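You operate a simulated robot arm through the tools that you are given. There is no shell and no other tool.

You are at the controls of a simulated robot arm. One attempt, no reset.

TASK
Measure brush C's bristle height and set the green slider to it.
Fine: use the step gauge, draw its stepped slider back, leave the brush in the gauge's nest.

It is judged by the outcome, as a careful person would: the job done as asked, and still so three seconds after it is handed in. It fails if anything else is knocked over, pushed out of place, dropped, spilled or broken.

THE ROBOT
A 7-joint arm with a two-finger parallel gripper, fixed in place. Base frame: the origin is on the floor under the middle of its stand, x ahead of it, y to its left, z up; the work surface is at about z = 760. Readings come in mm, degrees, newtons and seconds.
With the tool pointing down near the work surface it reaches from about 440 to 920 mm from the base axis. Its first joint turns from -143.0 to 143.0 degrees. Payload 3 kg.
Tool frame: the origin (TCP) lies between the finger pads and is the grasp point; the fingertips stand 30 mm ahead of it; z points along the fingers, y is the line along which they close. The gripper opens to 94 mm. The fingers are 28 mm wide and 10 mm thick; the gripper's body (50 by 96 mm) begins 55 mm behind the TCP.
Orientation is that of the tool frame in the base frame, as [roll, pitch, yaw] about the fixed x, y, z axes, in that order (R = Rz(yaw) Ry(pitch) Rx(roll)). With the fingers straight down and closing along the base's y, the tool's x points along the base's -x, its y along +y and its z along -z.

THE INTERFACE
- The arm moves only by the tool drive_tool. Its argument "motion" is a list of rows, each a list of 3 entries, a list of its own where there are three numbers: the turn, a rotation vector about the tool's x, y, z in units of 180 degrees (1.0 is 180 degrees), then the shift along the tool's x, y, z in units of 200 mm (1.0 is 200 mm), then the finger opening in mm, from 0 to 94. In form: [[[ax, ay, az], [dx, dy, dz], claw], ...]. A call has 1 to 20 rows; each row is the pose to reach, as a shift and turn from the pose commanded when the call began, along the tool's axes at that moment. A call with a number of a shift or a turn outside -1 to 1 is refused whole. Each row takes 0.2 s and may step no farther than 50 mm and 8.6 degrees from the row before; otherwise, or with a gripper value out of range, the whole call is refused. Where a pose cannot be reached the arm comes as near as it can. A force on the tool above 80 N (or 10 N above the force at the start of the call, whichever is more), or a blocked arm, ends the call early, and 0.2 s more pass. The fingers move at their own pace (about 72 mm/s each) and stop on an object; they squeeze with about 33 N. The grip force told is the motor's: it shows also when the fingers shut on nothing. Time passes only in rows, and 0.2 s behind the last, so rows that repeat a pose let the fingers close. It gives the time, the measured TCP pose, the force on the tool (base axes), the opening and the grip force at its end, in the units of the frame above (readings bear some noise), with the torque about the TCP (base axes, N m) and any sound that the robot's microphone picked up.
- Cameras (640 x 400 px; columns grow to the right, rows downward): "scene" is fixed at [220.9, -502.2, 1353.8]; the picture's right is [0.95, -0.32, 0.00], its down [-0.13, -0.39, -0.91] and it looks along [0.29, 0.86, -0.41] (base axes); focal length 343 px, centre (320, 200). "wrist" rides on the gripper at [76, 14, -103] in the tool frame; the picture's right is [-0.18, 0.98, 0.00], its down [-0.75, -0.14, -0.64] and it looks along [-0.63, -0.12, 0.77] (tool axes); focal length 243 px, centre (320, 200). There is no depth. A picture from a camera that has moved, and an enlarged one, comes with that camera's place and axes in the base frame and with its lens.
- snapshot(camera): a new picture of that camera. The clock stands still meanwhile.
- inspect(camera, box): a new picture of the part [left, top, right, bottom] of that camera's present view, enlarged. The clock stands still meanwhile.
- close_job(): hands the job in; it is judged then, once.

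Nothing tells you positions but the pictures and the camera data. Unless the task says otherwise, let go and move clear before handing in.

The tools are called after "Call:" as a command line: name --argument value ..., lists and objects as JSON in quotes. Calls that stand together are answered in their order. drive_tool: Moves the arm, as the interface text tells. Its arguments: {"type":"object","properties":{"motion":{"type":"array"}},"required":["motion"]} The other tools are called the same way: snapshot (camera) takes a picture; inspect (camera, box) takes an enlarged picture of a part of a camera's view; close_job () hands the job in.

At the start:

```text
t: 0.0
tcp_pos: [343.9, 546.6, 1045.6]
tool_rot: [180.0, 0.0, -180.0]
ft_force: [0.2, 0.9, 0.7]
moment: [0.03, -0.02, -0.02]
finger_gap: 94.1
gripper_force: 0.1
```

scene: 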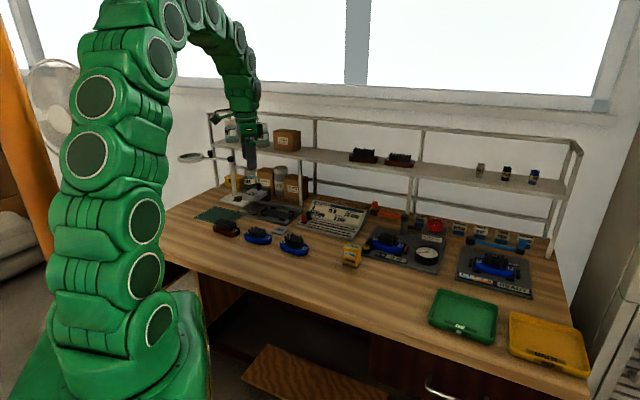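
wrist: 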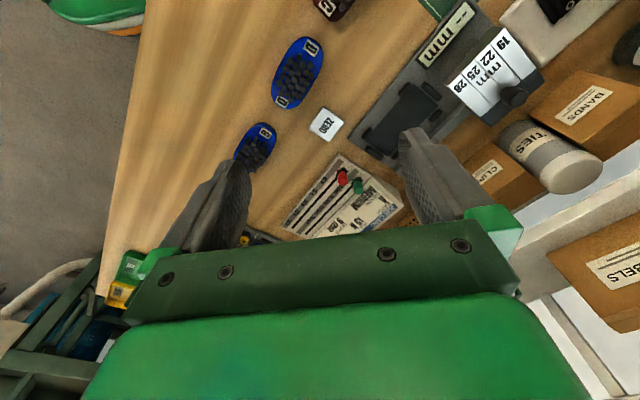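

I see a workbench with several blue brushes, a step gauge near the back left, and a board with sliders. I will enlarge parts of the views to identify everything before moving.

Call:
inspect --camera "scene" --box '[180, 170, 340, 270]'

Call:
inspect --camera "scene" --box '[320, 180, 480, 280]'

Call:
inspect --camera "scene" --box '[440, 200, 600, 300]'

Call:
inspect --camera "wrist" --box '[340, 0, 560, 140]'

Call:
inspect --camera "wrist" --box '[220, 0, 440, 250]'

```text
4.00 times, centred on (260, 220) of scene
camera zoom: at [220.9, -502.2, 1353.8], right [0.95, -0.32, 0.0], down [-0.13, -0.39, -0.91], along [0.29, 0.86, -0.41], focal length 1374 px, centre (560, 120)
```

zoom: 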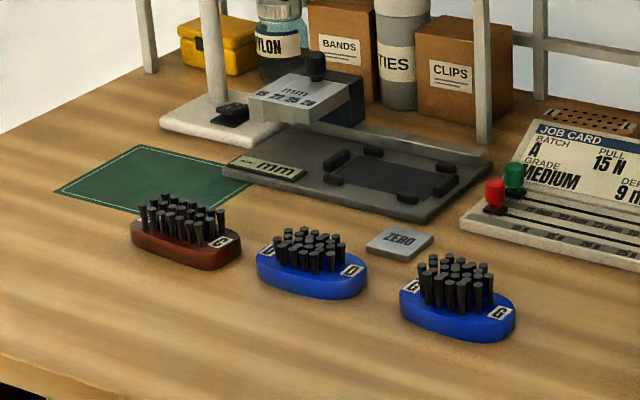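

```text
4.00 times, centred on (400, 230) of scene
camera zoom: at [220.9, -502.2, 1353.8], right [0.95, -0.32, 0.0], down [-0.13, -0.39, -0.91], along [0.29, 0.86, -0.41], focal length 1374 px, centre (0, 80)
```

zoom: 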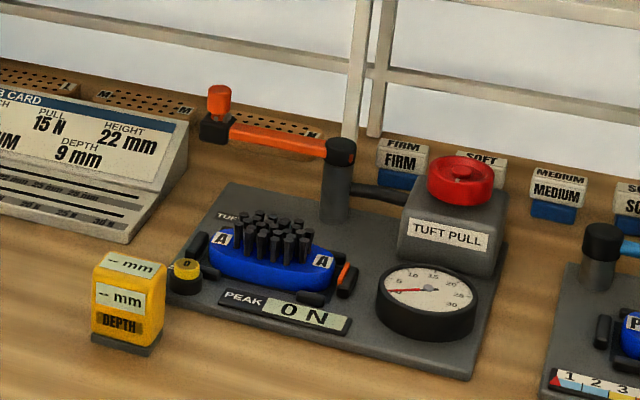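

```text
4.00 times, centred on (520, 250) of scene
camera zoom: at [220.9, -502.2, 1353.8], right [0.95, -0.32, 0.0], down [-0.13, -0.39, -0.91], along [0.29, 0.86, -0.41], focal length 1374 px, centre (-480, 0)
```

zoom: 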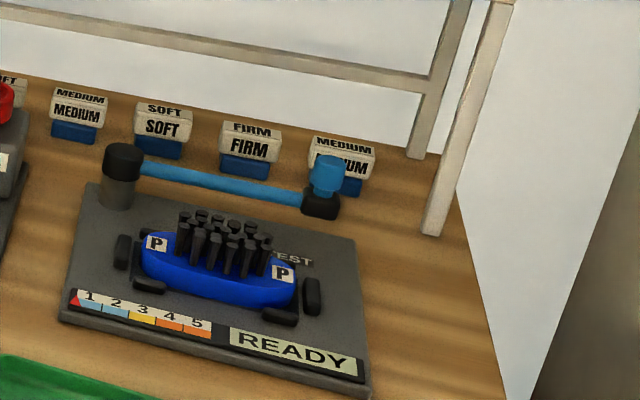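

```text
2.86 times, centred on (450, 70) of wrist
camera zoom: at [268.7, 560.8, 1149.4], right [0.18, 0.98, 0.0], down [0.75, -0.14, 0.64], along [0.63, -0.12, -0.77], focal length 693 px, centre (-51, 571)
```

zoom: 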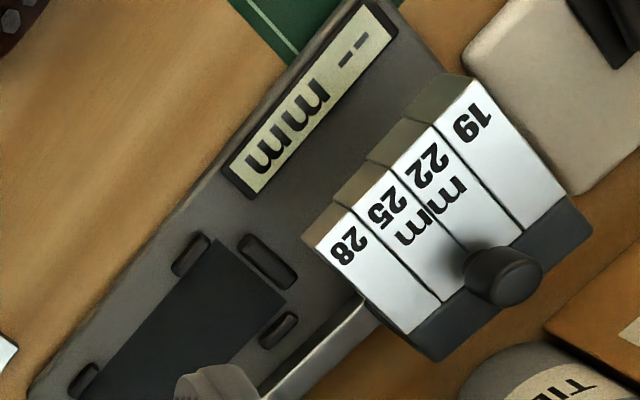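

```text
1.60 times, centred on (330, 125) of wrist
camera zoom: at [268.7, 560.8, 1149.4], right [0.18, 0.98, 0.0], down [0.75, -0.14, 0.64], along [0.63, -0.12, -0.77], focal length 388 px, centre (304, 320)
```

zoom: 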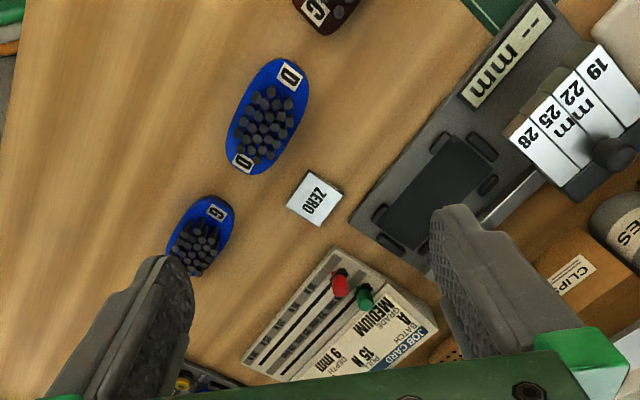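

The bench has brushes marked C/D/G near the front left, the step gauge (19/22/25/28 mm) behind them, and a job card with red and green sliders. I'll enlarge the labels to be sure which brush is C.

Call:
inspect --camera "scene" --box '[205, 210, 261, 245]'

Call:
inspect --camera "scene" --box '[270, 220, 326, 255]'

Call:
inspect --camera "scene" --box '[240, 222, 296, 257]'

Call:
inspect --camera "scene" --box '[295, 192, 375, 242]'

Call:
inspect --camera "scene" --box '[210, 180, 306, 240]'

Call:
inspect --camera "scene" --box '[340, 130, 440, 190]'

Call:
inspect --camera "wrist" --box '[260, 0, 360, 120]'

Call:
inspect --camera "wrist" --box '[220, 110, 300, 180]'

```text
11.43 times, centred on (233, 228) of scene
camera zoom: at [220.9, -502.2, 1353.8], right [0.95, -0.32, 0.0], down [-0.13, -0.39, -0.91], along [0.29, 0.86, -0.41], focal length 3924 px, centre (1314, -114)
```

zoom: 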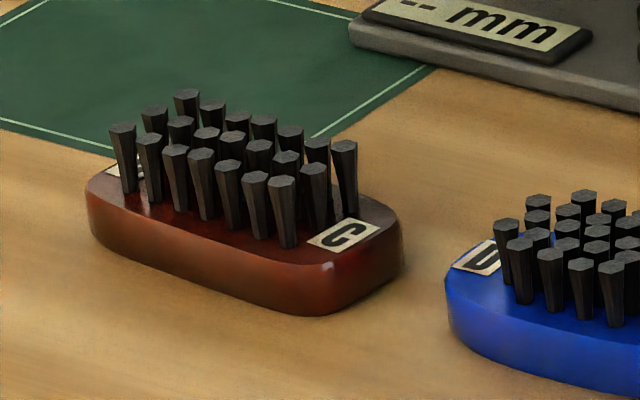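

```text
11.43 times, centred on (298, 238) of scene
camera zoom: at [220.9, -502.2, 1353.8], right [0.95, -0.32, 0.0], down [-0.13, -0.39, -0.91], along [0.29, 0.86, -0.41], focal length 3924 px, centre (571, -229)
```

zoom: 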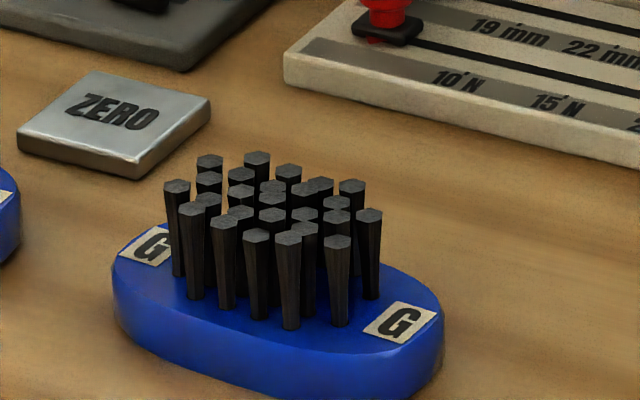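

```text
11.43 times, centred on (268, 240) of scene
camera zoom: at [220.9, -502.2, 1353.8], right [0.95, -0.32, 0.0], down [-0.13, -0.39, -0.91], along [0.29, 0.86, -0.41], focal length 3924 px, centre (914, -251)
```

zoom: 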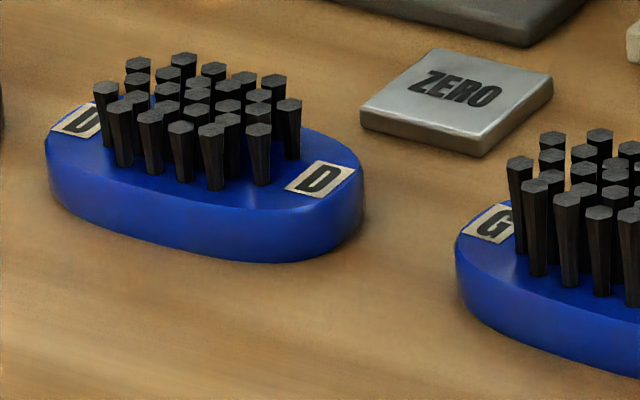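

```text
8.00 times, centred on (335, 217) of scene
camera zoom: at [220.9, -502.2, 1353.8], right [0.95, -0.32, 0.0], down [-0.13, -0.39, -0.91], along [0.29, 0.86, -0.41], focal length 2747 px, centre (200, 64)
```

zoom: 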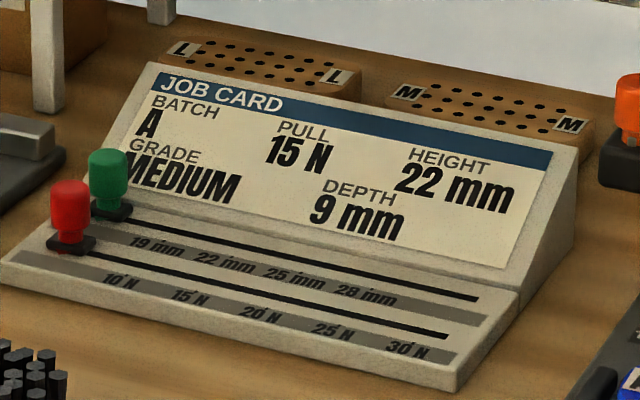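

```text
6.67 times, centred on (258, 210) of scene
camera zoom: at [220.9, -502.2, 1353.8], right [0.95, -0.32, 0.0], down [-0.13, -0.39, -0.91], along [0.29, 0.86, -0.41], focal length 2289 px, centre (733, 133)
```

zoom: 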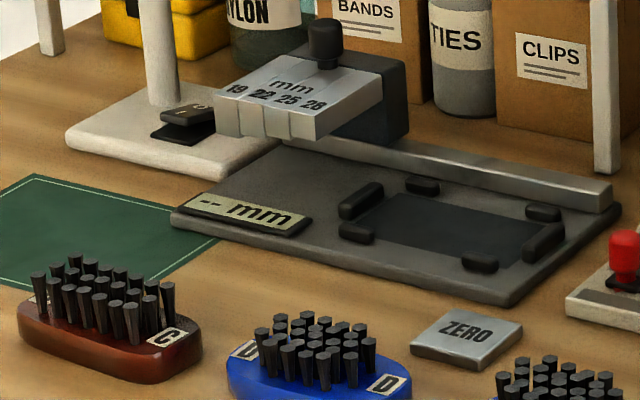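

```text
6.40 times, centred on (390, 160) of scene
camera zoom: at [220.9, -502.2, 1353.8], right [0.95, -0.32, 0.0], down [-0.13, -0.39, -0.91], along [0.29, 0.86, -0.41], focal length 2198 px, centre (-128, 456)
```

zoom: 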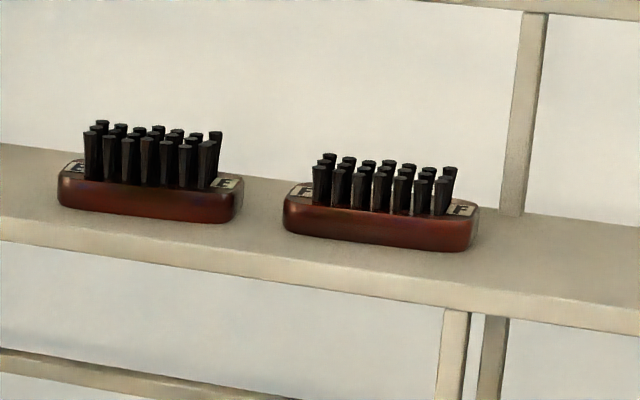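

```text
3.33 times, centred on (310, 60) of wrist
camera zoom: at [268.7, 560.8, 1149.4], right [0.18, 0.98, 0.0], down [0.75, -0.14, 0.64], along [0.63, -0.12, -0.77], focal length 809 px, centre (353, 667)
```

zoom: 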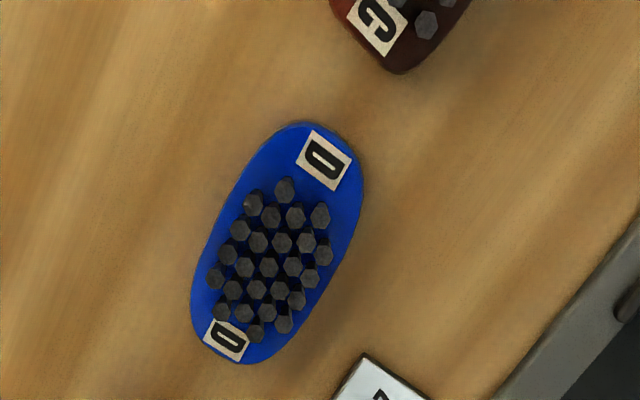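

```text
5.71 times, centred on (260, 145) of wrist
camera zoom: at [268.7, 560.8, 1149.4], right [0.18, 0.98, 0.0], down [0.75, -0.14, 0.64], along [0.63, -0.12, -0.77], focal length 1386 px, centre (663, 514)
```

zoom: 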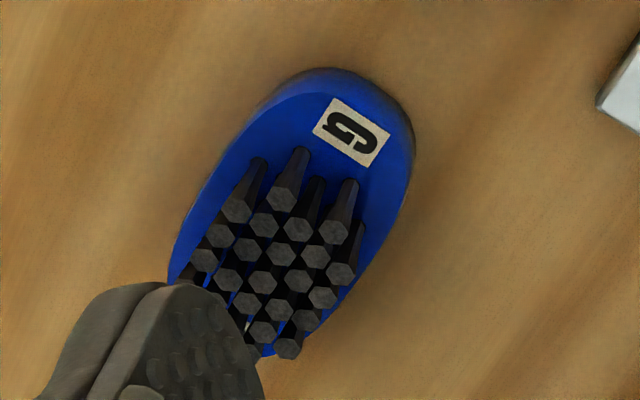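

Brush C is the red-brown one at the far left (about x 247, y 582), and the step gauge with its slider is behind it. The green slider is on the job card, with a 19–28 mm scale. I'll move the wrist camera to view the gauge from the front.

Call:
drive_tool --motion '[[[0, 0, -0.0463], [0.0758, 0.0287, 0.0405], 94], [[0, 0, -0.0926], [0.1516, 0.0573, 0.081], 94], [[0, 0, -0.1389], [0.2275, 0.086, 0.1215], 94], [[0, 0, -0.1852], [0.3033, 0.1147, 0.162], 94], [[0, 0, -0.2315], [0.379, 0.143, 0.2025], 94], [[0, 0, -0.2778], [0.455, 0.172, 0.243], 94]]'

Call:
snapshot --camera "wrist"

Call:
snapshot --camera "scene"

```text
t: 1.4
tcp_pos: [252.9, 581.1, 997.3]
tool_rot: [180.0, 0.1, -129.8]
ft_force: [0.0, -0.4, 0.3]
moment: [0.02, 0.01, 0.0]
finger_gap: 93.9
gripper_force: 0.0
```

```text
taken
camera wrist: at [193.6, 532.2, 1100.7], right [-0.64, 0.77, 0.0], down [0.59, 0.49, 0.64], along [0.49, 0.41, -0.77], focal length 243 px, centre (320, 200)
```

wrist: 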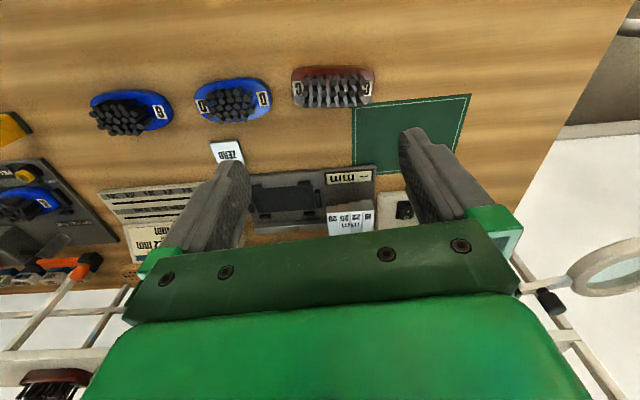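

```text
taken
```

scene: 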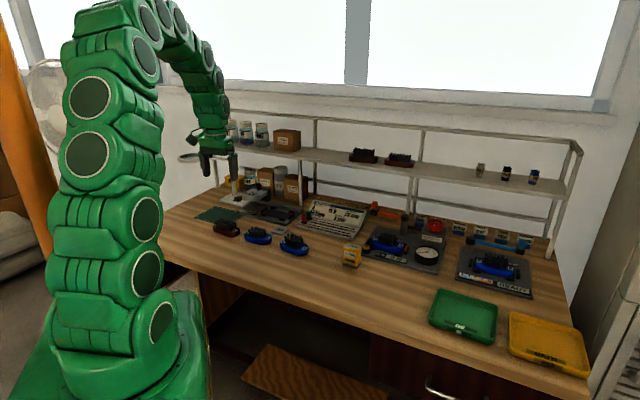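

The wrist camera shows brush C, then the gauge behind it. I'll move above the gauge's front edge, staying in front of the shelf, for a clearer view of its slider.

Call:
drive_tool --motion '[[[0, 0, 0], [-0.15, -0.074, -0.003], 94], [[0, 0, 0], [-0.3, -0.148, -0.006], 94], [[0, 0, 0], [-0.45, -0.222, -0.01], 94], [[0, 0, 0], [-0.598, -0.296, -0.013], 94]]'

Call:
snapshot --camera "wrist"

Call:
inspect --camera "wrist" --box '[200, 20, 440, 170]'

Call:
inspect --camera "scene" --box '[170, 120, 330, 220]'

```text
t: 2.4
tcp_pos: [374.4, 633.8, 1001.4]
tool_rot: [-180.0, 0.1, -130.0]
ft_force: [-0.5, -0.5, 0.4]
moment: [0.01, -0.01, 0.02]
finger_gap: 94.2
gripper_force: 0.1
```

```text
taken
camera wrist: at [314.7, 585.3, 1104.9], right [-0.63, 0.77, 0.0], down [0.59, 0.49, 0.64], along [0.5, 0.41, -0.77], focal length 243 px, centre (320, 200)
```

wrist: 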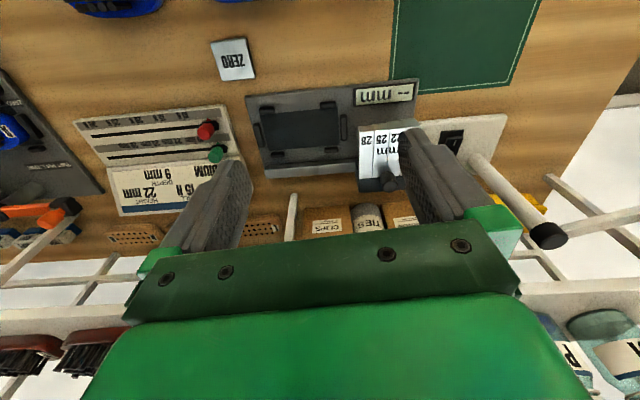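

```text
2.67 times, centred on (320, 95) of wrist
camera zoom: at [314.7, 585.3, 1104.9], right [-0.63, 0.77, 0.0], down [0.59, 0.49, 0.64], along [0.5, 0.41, -0.77], focal length 647 px, centre (320, 480)
```

zoom: 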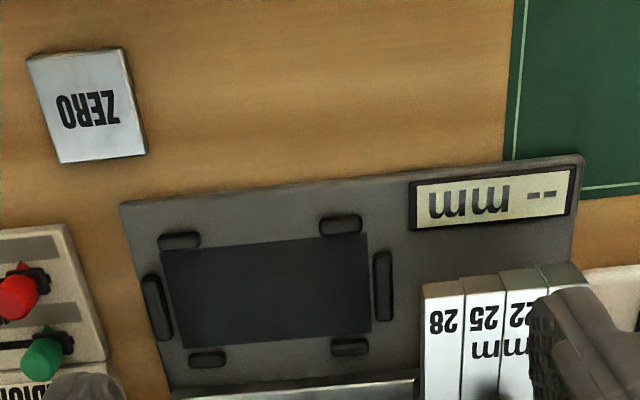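

```text
4.00 times, centred on (250, 170) of scene
camera zoom: at [220.9, -502.2, 1353.8], right [0.95, -0.32, 0.0], down [-0.13, -0.39, -0.91], along [0.29, 0.86, -0.41], focal length 1374 px, centre (600, 320)
```

zoom: 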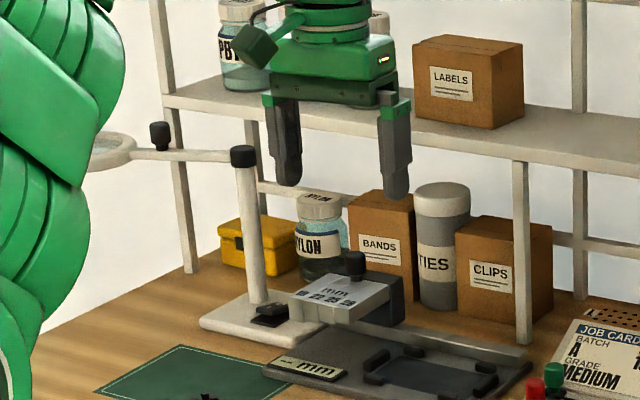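

Shelf front edge is about 90 mm behind the slider knob (near 391, 759, z≈860), and the nest is centred near (445, 657), long axis along the bench. Next I'll rotate the tool so the fingers can close across brush C's width and look at it from above.

Call:
drive_tool --motion '[[[0, 0, -0.0472], [0.0563, 0.0346, 0.0407], 94], [[0, 0, -0.0944], [0.1126, 0.0692, 0.0814], 94], [[0, 0, -0.1416], [0.1689, 0.1038, 0.1221], 94], [[0, 0, -0.1888], [0.2252, 0.1384, 0.1628], 94], [[0, 0, -0.236], [0.2815, 0.173, 0.2035], 94], [[0, 0, -0.2832], [0.3378, 0.2076, 0.2442], 94], [[0, 0, -0.3304], [0.3941, 0.2422, 0.2849], 94], [[0, 0, -0.3776], [0.4504, 0.2768, 0.3256], 94], [[0, 0, -0.4248], [0.5067, 0.3114, 0.3663], 94], [[0, 0, -0.472], [0.563, 0.346, 0.407], 94]]'

Call:
snapshot --camera "wrist"

Call:
inspect --camera "wrist" --box '[220, 20, 420, 145]'

Call:
snapshot --camera "scene"

```text
t: 4.6
tcp_pos: [252.1, 592.8, 918.6]
tool_rot: [180.0, 0.0, -44.9]
ft_force: [-0.5, 1.5, 0.3]
moment: [0.01, 0.02, -0.01]
finger_gap: 94.2
gripper_force: 0.1
```

```text
taken
camera wrist: at [295.3, 528.8, 1022.7], right [-0.82, -0.57, 0.0], down [-0.43, 0.63, 0.64], along [-0.36, 0.53, -0.77], focal length 243 px, centre (320, 200)
```

wrist: 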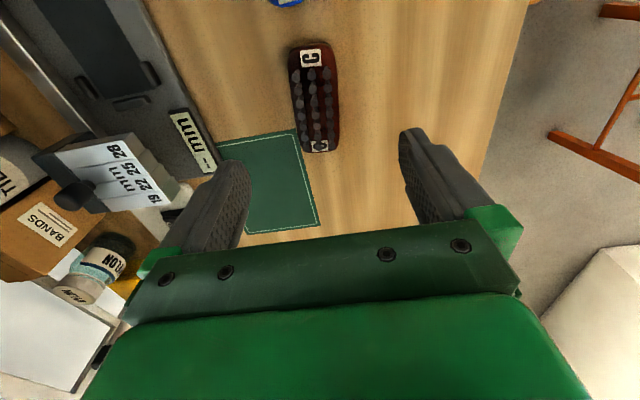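

```text
3.20 times, centred on (320, 82) of wrist
camera zoom: at [295.3, 528.8, 1022.7], right [-0.82, -0.57, 0.0], down [-0.43, 0.63, 0.64], along [-0.36, 0.53, -0.77], focal length 776 px, centre (320, 576)
```

zoom: 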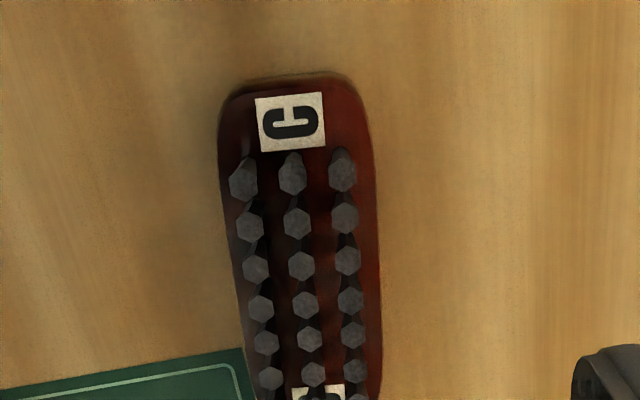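

```text
taken
```

scene: 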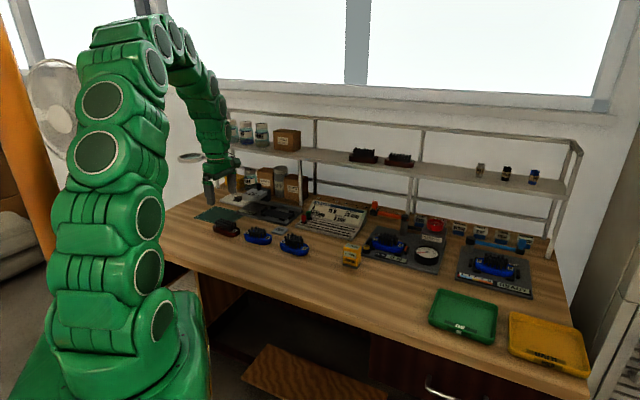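

Brush C is directly visible now, long axis roughly along the bench. I'll enlarge the whole brush to measure its pose.

Call:
inspect --camera "wrist" --box '[240, 35, 400, 165]'

Call:
inspect --camera "wrist" --box '[20, 80, 260, 230]'

Call:
inspect --camera "scene" --box '[200, 205, 256, 240]'

```text
3.08 times, centred on (320, 100) of wrist
camera zoom: at [295.3, 528.8, 1022.7], right [-0.82, -0.57, 0.0], down [-0.43, 0.63, 0.64], along [-0.36, 0.53, -0.77], focal length 746 px, centre (320, 508)
```

zoom: 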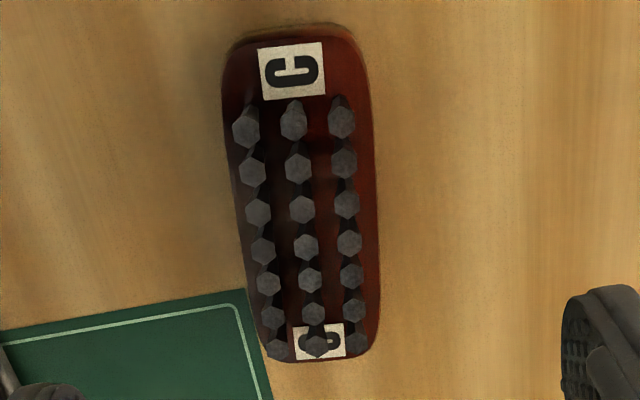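

```text
2.67 times, centred on (140, 155) of wrist
camera zoom: at [295.3, 528.8, 1022.7], right [-0.82, -0.57, 0.0], down [-0.43, 0.63, 0.64], along [-0.36, 0.53, -0.77], focal length 647 px, centre (800, 320)
```

zoom: 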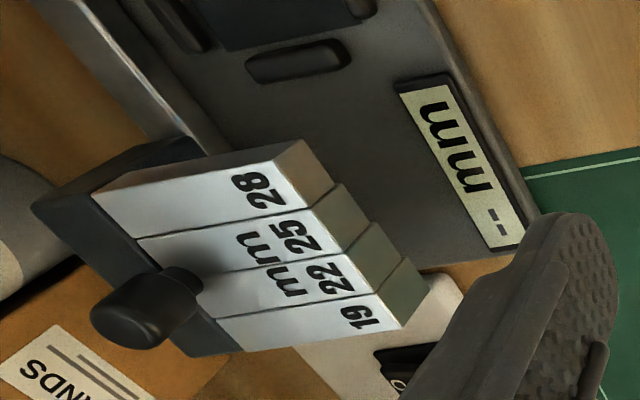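

```text
11.43 times, centred on (228, 222) of scene
camera zoom: at [220.9, -502.2, 1353.8], right [0.95, -0.32, 0.0], down [-0.13, -0.39, -0.91], along [0.29, 0.86, -0.41], focal length 3924 px, centre (1371, -57)
```

zoom: 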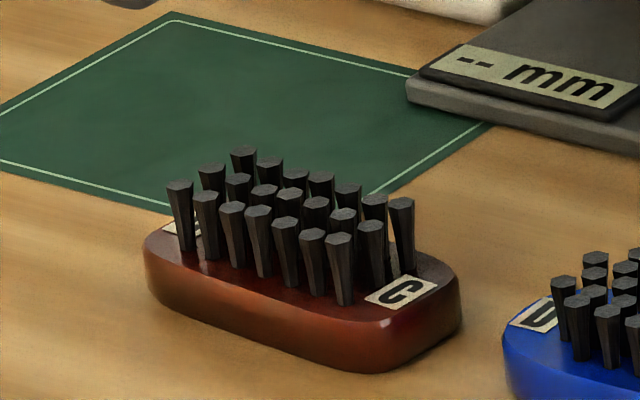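

Brush C's centre is about (251, 600), long axis at ~130°, body roughly 105 × 45 mm, top face at z≈776. I'll align the fingers to it, come down to z≈850 and check again.

Call:
drive_tool --motion '[[[0, 0, 0.0283], [-0.0293, -0.0216, 0.12], 84], [[0, 0, 0.0283], [-0.0293, -0.0216, 0.24], 84], [[0, 0, 0.0283], [-0.0293, -0.0216, 0.343], 84], [[0, 0, 0.0283], [-0.0293, -0.0216, 0.343], 84]]'

Call:
snapshot --camera "wrist"

Call:
inspect --camera "scene" --box '[190, 175, 270, 245]'

```text
t: 5.6
tcp_pos: [250.1, 600.4, 850.3]
tool_rot: [180.0, 0.0, -50.1]
ft_force: [-0.3, 0.1, -0.1]
moment: [0.02, 0.0, -0.01]
finger_gap: 84.2
gripper_force: 0.0
```

```text
taken
camera wrist: at [289.2, 532.7, 953.7], right [-0.87, -0.49, 0.0], down [-0.37, 0.67, 0.64], along [-0.31, 0.56, -0.77], focal length 243 px, centre (320, 200)
```

wrist: 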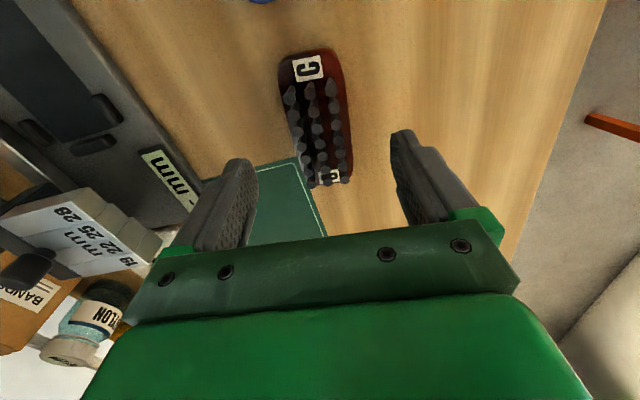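

```text
5.71 times, centred on (230, 210) of scene
camera zoom: at [220.9, -502.2, 1353.8], right [0.95, -0.32, 0.0], down [-0.13, -0.39, -0.91], along [0.29, 0.86, -0.41], focal length 1962 px, centre (834, 143)
```

zoom: 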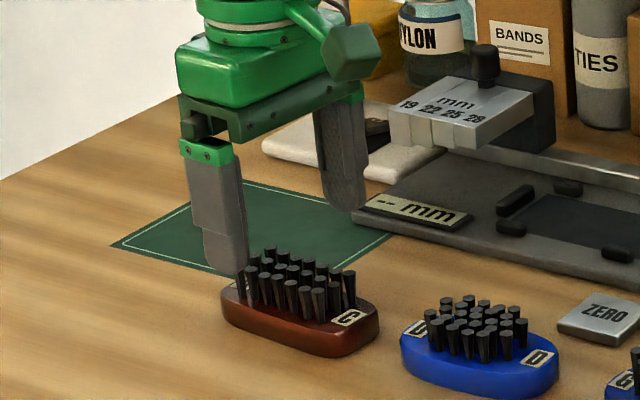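

The fingers are centred over brush C within about a millimetre and nothing else is in the way. I'll lower so the fingertips flank the wooden body, just above the table, and then close.

Call:
drive_tool --motion '[[[0, 0, 0], [0, 0, 0.1], 80], [[0, 0, 0], [0, 0, 0.2], 80], [[0, 0, 0], [0, 0, 0.275], 80], [[0, 0, 0], [0, 0, 0.275], 80]]'

Call:
inspect --camera "scene" --box '[190, 190, 270, 250]'

Call:
snapshot --camera "wrist"

```text
t: 6.6
tcp_pos: [251.8, 598.7, 793.9]
tool_rot: [-179.9, 0.1, -50.2]
ft_force: [-0.4, 0.1, -0.2]
moment: [0.01, 0.05, 0.05]
finger_gap: 79.9
gripper_force: 0.1
```

```text
6.67 times, centred on (230, 220) of scene
camera zoom: at [220.9, -502.2, 1353.8], right [0.95, -0.32, 0.0], down [-0.13, -0.39, -0.91], along [0.29, 0.86, -0.41], focal length 2289 px, centre (920, 67)
```

zoom: 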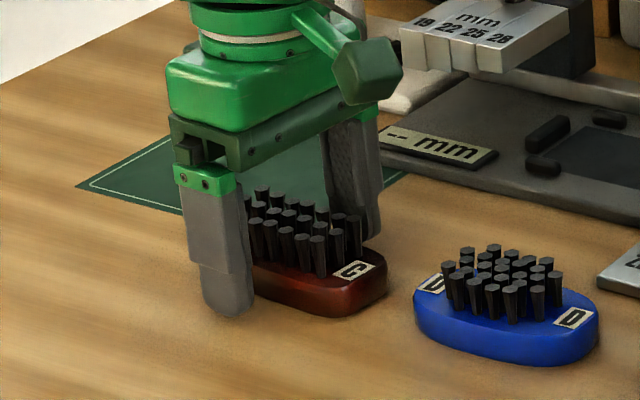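

```text
taken
camera wrist: at [288.8, 532.6, 897.9], right [-0.87, -0.49, 0.0], down [-0.38, 0.67, 0.64], along [-0.31, 0.56, -0.77], focal length 243 px, centre (320, 200)
```

wrist: 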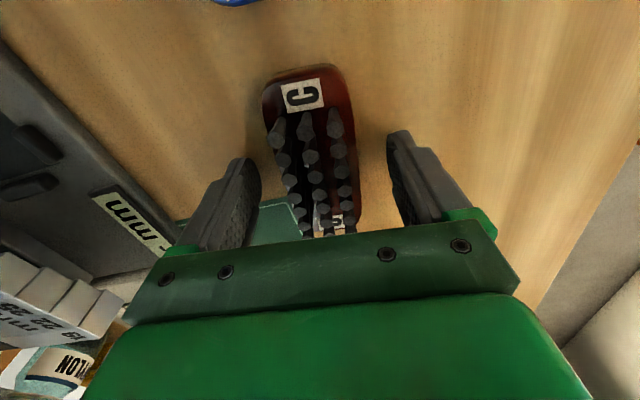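

Fingers straddle brush C cleanly with fingertips just above the table. I'll close on the body.

Call:
drive_tool --motion '[[[0, 0, 0], [0, 0, 0], 60], [[0, 0, 0], [0, 0, 0], 40], [[0, 0, 0], [0, 0, 0], 20], [[0, 0, 0], [0, 0, 0], 20], [[0, 0, 0], [0, 0, 0], 20]]'

Call:
snapshot --camera "wrist"

```text
t: 7.8
tcp_pos: [249.6, 599.5, 794.6]
tool_rot: [180.0, 0.0, -50.1]
ft_force: [0.4, 0.6, 0.1]
moment: [0.0, -0.03, -0.02]
finger_gap: 45.2
gripper_force: 33.5
```

```text
taken
camera wrist: at [288.9, 532.6, 898.1], right [-0.87, -0.49, 0.0], down [-0.38, 0.67, 0.64], along [-0.31, 0.56, -0.77], focal length 243 px, centre (320, 200)
```

wrist: 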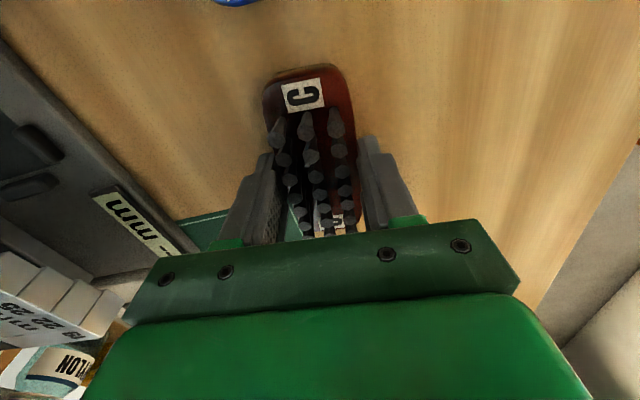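

Brush C is held firmly (45 mm wide). I'll lift it straight up and carry it to a point in front of the nest, where I can see the nest beside the brush.

Call:
drive_tool --motion '[[[0, 0, 0], [0, 0, -0.08], 20], [[0, 0, 0], [0, 0, -0.22], 20], [[0, 0, 0], [0, 0, -0.38], 20], [[0, 0, 0], [0, 0, -0.525], 20], [[0, 0, -0.0057], [0.09, -0.0876, -0.525], 20], [[0, 0, -0.0114], [0.2, -0.195, -0.525], 20], [[0, 0, -0.0171], [0.33, -0.32, -0.525], 20], [[0, 0, -0.0228], [0.4507, -0.438, -0.525], 20], [[0, 0, -0.0228], [0.4507, -0.438, -0.525], 20]]'

Call:
snapshot --camera "wrist"

Call:
inspect --camera "wrist" --box '[120, 20, 320, 170]'

Call:
inspect --camera "scene" --box '[210, 150, 330, 245]'

```text
t: 9.8
tcp_pos: [374.3, 585.4, 900.8]
tool_rot: [180.0, 0.0, -46.0]
ft_force: [-0.7, -0.1, -0.8]
moment: [0.0, -0.03, -0.04]
finger_gap: 45.0
gripper_force: 33.2
```

```text
taken
camera wrist: at [417.6, 520.8, 1004.4], right [-0.83, -0.55, 0.0], down [-0.42, 0.64, 0.64], along [-0.35, 0.54, -0.77], focal length 243 px, centre (320, 200)
```

wrist: 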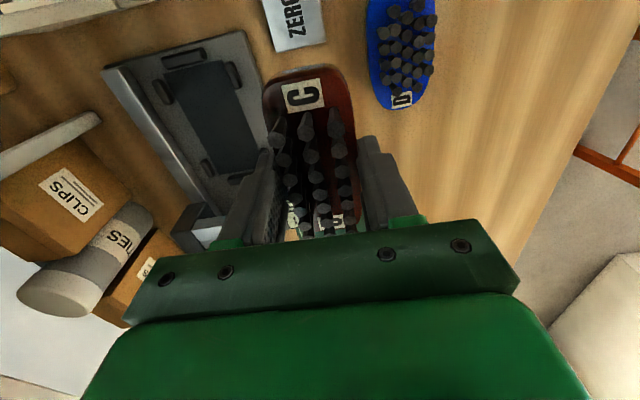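

```text
2.67 times, centred on (220, 95) of wrist
camera zoom: at [417.6, 520.8, 1004.4], right [-0.83, -0.55, 0.0], down [-0.42, 0.64, 0.64], along [-0.35, 0.54, -0.77], focal length 647 px, centre (587, 480)
```

zoom: 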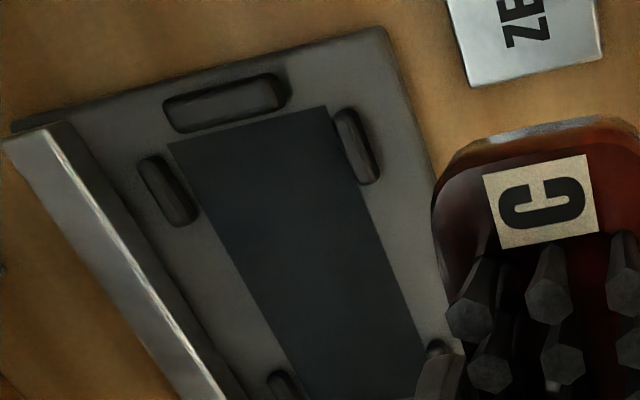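

```text
4.21 times, centred on (270, 198) of scene
camera zoom: at [220.9, -502.2, 1353.8], right [0.95, -0.32, 0.0], down [-0.13, -0.39, -0.91], along [0.29, 0.86, -0.41], focal length 1446 px, centre (530, 210)
```

zoom: 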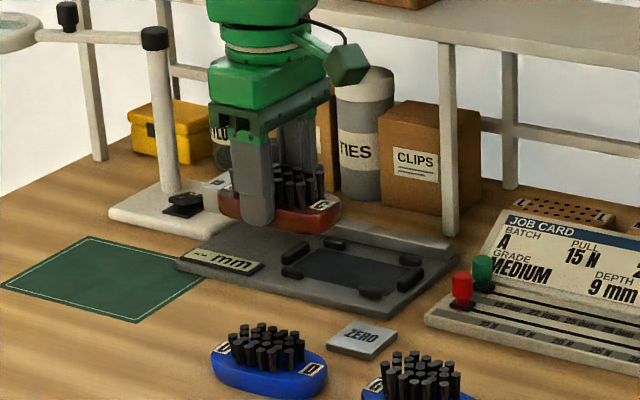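

The nest corners agree between two views: nest centre ≈ (446.5, 658.6), plate at z≈770, long axis ~134°. I'll carry the brush over the nest and lower to just above the guide posts, then check.

Call:
drive_tool --motion '[[[0, 0, 0], [-0.0035, -0.128, 0], 20], [[0, 0, 0], [-0.007, -0.256, 0], 20], [[0, 0, 0], [-0.0105, -0.385, 0], 20], [[0, 0, 0], [-0.014, -0.513, 0], 20], [[0, 0, 0], [-0.014, -0.513, 0.15], 20], [[0, 0, 0], [-0.014, -0.513, 0.28], 20], [[0, 0, 0], [-0.014, -0.513, 0.35], 20], [[0, 0, 0], [-0.014, -0.513, 0.35], 20]]'

Call:
snapshot --camera "wrist"

Call:
inspect --camera "wrist" --box '[220, 30, 420, 155]'

Call:
inspect --camera "scene" --box '[235, 180, 325, 236]'

```text
t: 11.6
tcp_pos: [444.3, 660.1, 830.5]
tool_rot: [180.0, 0.0, -46.0]
ft_force: [-0.4, -0.4, -2.0]
moment: [0.01, 0.02, 0.03]
finger_gap: 44.8
gripper_force: 33.2
```

```text
taken
camera wrist: at [487.5, 595.6, 934.7], right [-0.83, -0.55, 0.0], down [-0.42, 0.64, 0.64], along [-0.35, 0.54, -0.77], focal length 243 px, centre (320, 200)
```

wrist: 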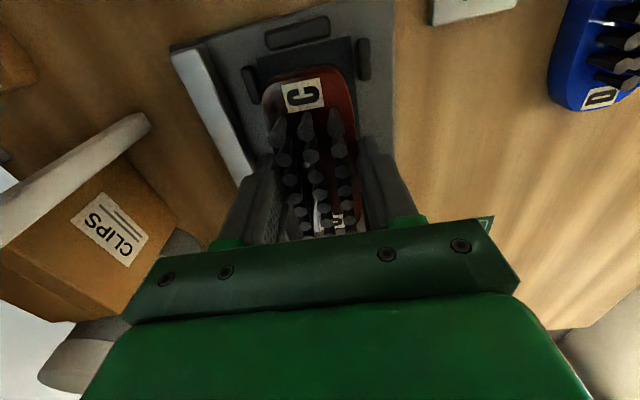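

```text
3.20 times, centred on (320, 92) of wrist
camera zoom: at [487.5, 595.6, 934.7], right [-0.83, -0.55, 0.0], down [-0.42, 0.64, 0.64], along [-0.35, 0.54, -0.77], focal length 776 px, centre (320, 544)
```

zoom: 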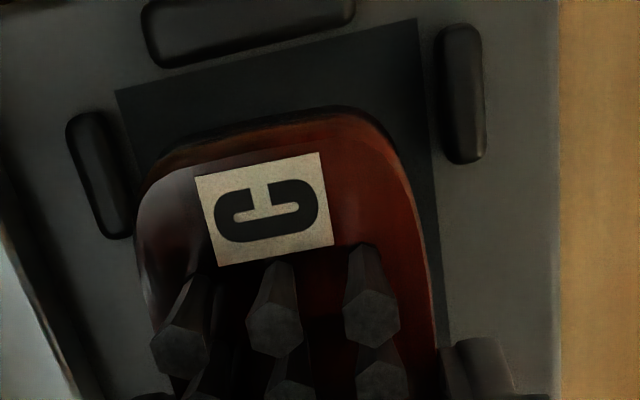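

```text
7.11 times, centred on (280, 208) of scene
camera zoom: at [220.9, -502.2, 1353.8], right [0.95, -0.32, 0.0], down [-0.13, -0.39, -0.91], along [0.29, 0.86, -0.41], focal length 2442 px, centre (604, 143)
```

zoom: 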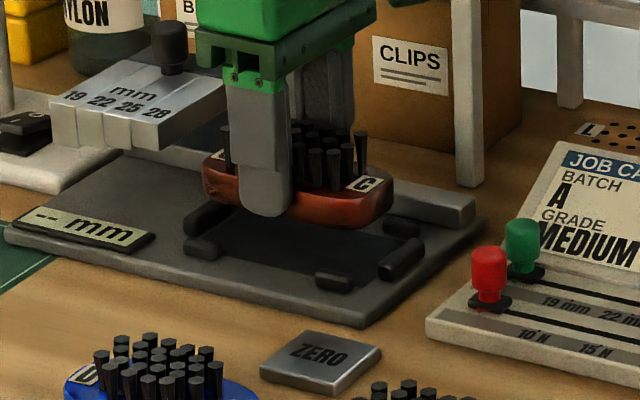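

The brush hovers over the nest, about 2 mm short along the nest's length. I'll correct that and lower gently until it just touches down.

Call:
drive_tool --motion '[[[0, 0, 0], [0.011, 0.001, 0], 20], [[0, 0, 0], [0.011, 0.001, 0.04], 20], [[0, 0, 0], [0.011, 0.001, 0.08], 20], [[0, 0, 0], [0.011, 0.001, 0.105], 20], [[0, 0, 0], [0.011, 0.001, 0.115], 20], [[0, 0, 0], [0.011, 0.001, 0.115], 20]]'

Call:
inspect --camera "wrist" --box '[220, 30, 420, 155]'

Call:
inspect --camera "scene" --box '[235, 180, 325, 236]'

```text
t: 13.0
tcp_pos: [446.0, 658.4, 805.5]
tool_rot: [-179.9, 0.0, -46.0]
ft_force: [0.0, 0.2, -1.6]
moment: [0.0, -0.04, -0.02]
finger_gap: 45.0
gripper_force: 32.9
```

```text
3.20 times, centred on (320, 92) of wrist
camera zoom: at [490.3, 594.5, 909.9], right [-0.83, -0.55, 0.0], down [-0.42, 0.64, 0.64], along [-0.35, 0.54, -0.77], focal length 776 px, centre (320, 544)
```

zoom: 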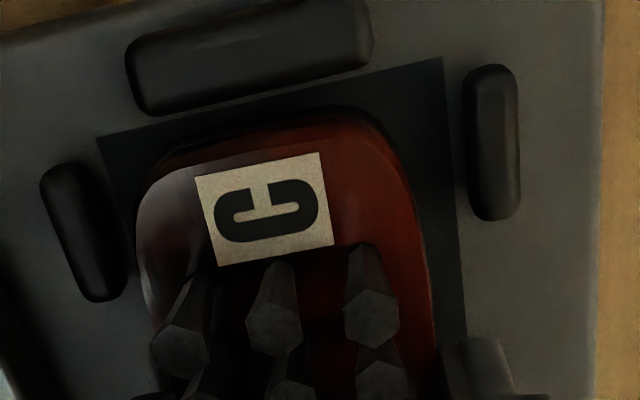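

```text
7.11 times, centred on (280, 208) of scene
camera zoom: at [220.9, -502.2, 1353.8], right [0.95, -0.32, 0.0], down [-0.13, -0.39, -0.91], along [0.29, 0.86, -0.41], focal length 2442 px, centre (604, 143)
```

zoom: 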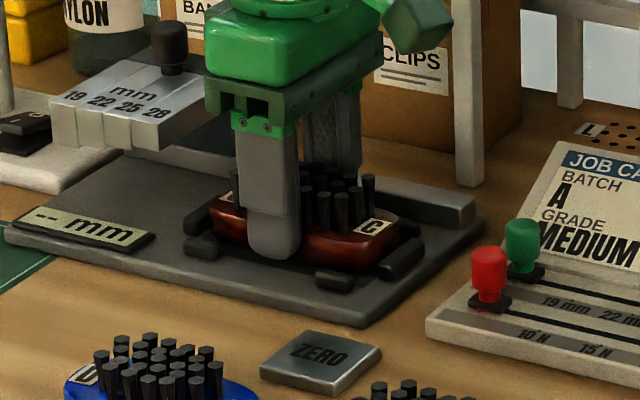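

No contact force yet; the brush base should be within about a millimetre of the nest floor. I'll ease down a little further and watch the force.

Call:
drive_tool --motion '[[[0, 0, 0], [0, 0, 0.003], 20], [[0, 0, 0], [0, 0, 0.006], 20], [[0, 0, 0], [0, 0, 0.006], 20]]'

```text
t: 13.8
tcp_pos: [447.8, 658.3, 804.7]
tool_rot: [180.0, 0.1, -45.9]
ft_force: [0.5, 0.3, -0.7]
moment: [-0.02, 0.02, 0.02]
finger_gap: 44.8
gripper_force: 32.7
```

Still no clear contact; I'll ease down another couple of millimetres.

Call:
drive_tool --motion '[[[0, 0, 0], [0, 0, 0.004], 20], [[0, 0, 0], [0, 0, 0.004], 20]]'

Call:
drive_tool --motion '[[[0, 0, 0], [0, 0, 0.004], 20], [[0, 0, 0], [0, 0, 0.004], 20]]'

Call:
inspect --camera "scene" --box '[250, 195, 310, 233]'

```text
t: 14.4
tcp_pos: [446.8, 658.5, 804.5]
tool_rot: [180.0, 0.0, -46.0]
ft_force: [0.6, -0.1, -0.7]
moment: [0.0, 0.01, -0.03]
finger_gap: 44.7
gripper_force: 33.1
```

```text
t: 15.0
tcp_pos: [447.9, 658.1, 804.0]
tool_rot: [-180.0, 0.0, -45.9]
ft_force: [-1.6, 1.3, 4.6]
moment: [-0.06, 0.06, -0.01]
finger_gap: 44.9
gripper_force: 33.0
```

```text
10.53 times, centred on (280, 214) of scene
camera zoom: at [220.9, -502.2, 1353.8], right [0.95, -0.32, 0.0], down [-0.13, -0.39, -0.91], along [0.29, 0.86, -0.41], focal length 3614 px, centre (741, 53)
```

zoom: 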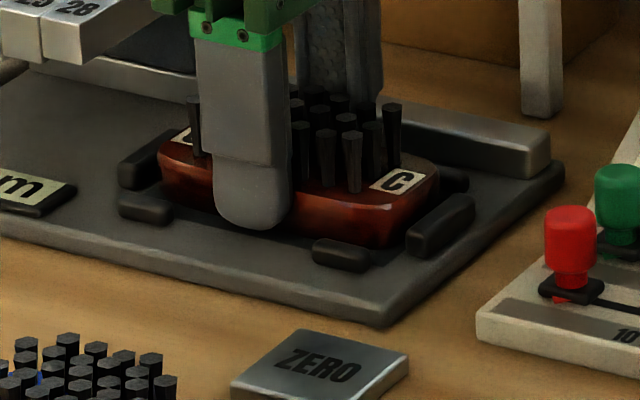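

Contact felt (≈5 N), so the brush is seated on the nest floor. I'll open the fingers modestly and lift straight up.

Call:
drive_tool --motion '[[[0, 0, 0], [0, 0, 0], 54], [[0, 0, 0], [0, 0, 0], 64], [[0, 0, 0], [0, 0, 0], 64], [[0, 0, 0], [0, 0, -0.1], 64], [[0, 0, 0], [0, 0, -0.25], 64], [[0, 0, 0], [0, 0, -0.4], 64], [[0, 0, 0], [0, 0, -0.6], 64], [[0, 0, 0], [0, 0, -0.6], 64]]'

Call:
snapshot --camera "wrist"

Call:
inspect --camera "wrist" --box '[200, 10, 440, 160]'

Call:
inspect --camera "scene" --box '[230, 180, 320, 236]'

```text
t: 16.8
tcp_pos: [448.8, 657.3, 923.2]
tool_rot: [-180.0, 0.0, -46.0]
ft_force: [0.5, -1.1, -0.4]
moment: [0.0, -0.01, 0.02]
finger_gap: 64.1
gripper_force: 0.0
```

```text
taken
camera wrist: at [492.7, 593.3, 1027.3], right [-0.83, -0.55, 0.0], down [-0.42, 0.64, 0.64], along [-0.35, 0.54, -0.77], focal length 243 px, centre (320, 200)
```

wrist: 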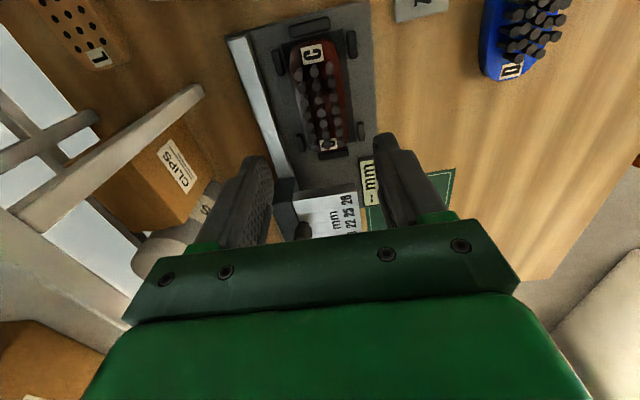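

```text
2.67 times, centred on (320, 85) of wrist
camera zoom: at [492.7, 593.3, 1027.3], right [-0.83, -0.55, 0.0], down [-0.42, 0.64, 0.64], along [-0.35, 0.54, -0.77], focal length 647 px, centre (320, 507)
```

zoom: 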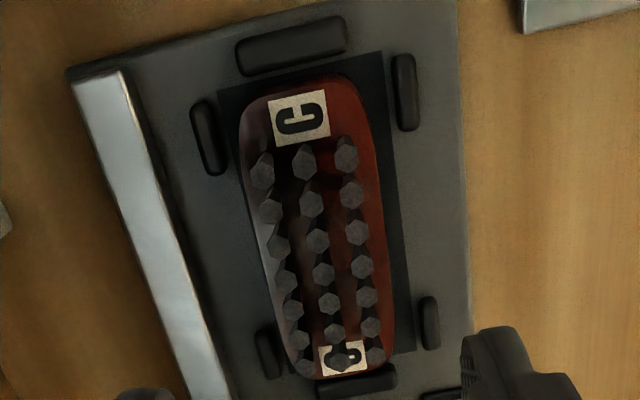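

```text
7.11 times, centred on (275, 208) of scene
camera zoom: at [220.9, -502.2, 1353.8], right [0.95, -0.32, 0.0], down [-0.13, -0.39, -0.91], along [0.29, 0.86, -0.41], focal length 2442 px, centre (640, 143)
```

zoom: 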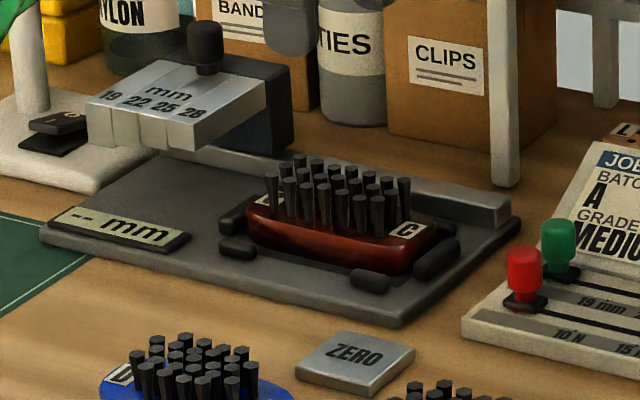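

Brush C is sitting flat in the nest. Next I'll raise the hand, turn it so the fingers close along the rail direction, and take a close look at the slider and its knob.

Call:
drive_tool --motion '[[[0, 0, 0.0], [0, 0, -0.1], 64], [[0, 0, 0.0449], [-0.0508, 0.0202, -0.185], 70], [[0, 0, 0.0898], [-0.1015, 0.0404, -0.185], 80], [[0, 0, 0.1347], [-0.1523, 0.0605, -0.185], 90], [[0, 0, 0.1796], [-0.203, 0.0807, -0.185], 94], [[0, 0, 0.2245], [-0.254, 0.101, -0.185], 94], [[0, 0, 0.2694], [-0.305, 0.121, -0.185], 94], [[0, 0, 0.3143], [-0.355, 0.141, -0.185], 94], [[0, 0, 0.3592], [-0.406, 0.1614, -0.185], 94], [[0, 0, 0.4041], [-0.457, 0.1816, -0.185], 94], [[0, 0, 0.449], [-0.508, 0.202, -0.185], 94], [[0, 0, 0.494], [-0.5585, 0.222, -0.185], 94], [[0, 0, 0.494], [-0.5585, 0.222, -0.185], 94]]'

Call:
snapshot --camera "wrist"

Call:
inspect --camera "wrist" --box '[220, 60, 420, 230]'

Call:
inspect --camera "scene" --box '[180, 130, 300, 220]'

```text
t: 19.6
tcp_pos: [337.6, 707.9, 959.6]
tool_rot: [-180.0, 0.0, -135.0]
ft_force: [0.1, 0.6, 0.0]
moment: [-0.01, 0.01, -0.02]
finger_gap: 93.8
gripper_force: 0.0
```

```text
taken
camera wrist: at [274.5, 664.6, 1064.1], right [-0.56, 0.83, 0.0], down [0.63, 0.43, 0.64], along [0.53, 0.36, -0.77], focal length 243 px, centre (320, 200)
```

wrist: 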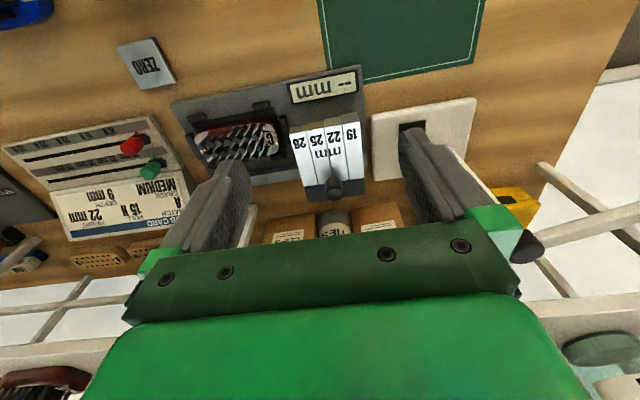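

```text
2.35 times, centred on (320, 145) of wrist
camera zoom: at [274.5, 664.6, 1064.1], right [-0.56, 0.83, 0.0], down [0.63, 0.43, 0.64], along [0.53, 0.36, -0.77], focal length 571 px, centre (320, 329)
```

zoom: 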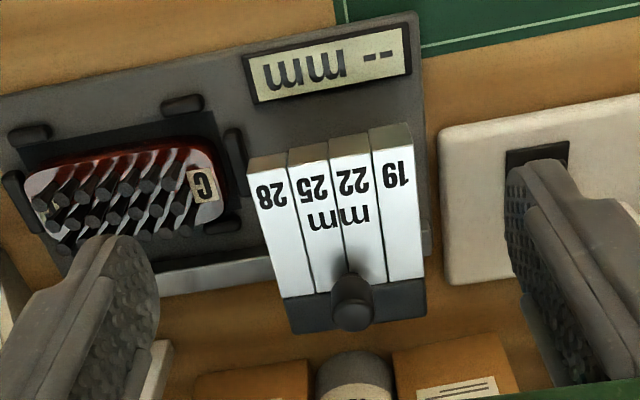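

```text
4.44 times, centred on (240, 175) of scene
camera zoom: at [220.9, -502.2, 1353.8], right [0.95, -0.32, 0.0], down [-0.13, -0.39, -0.91], along [0.29, 0.86, -0.41], focal length 1526 px, centre (676, 311)
```

zoom: 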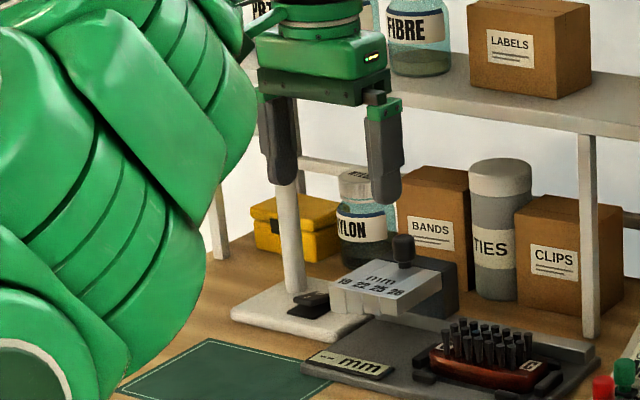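

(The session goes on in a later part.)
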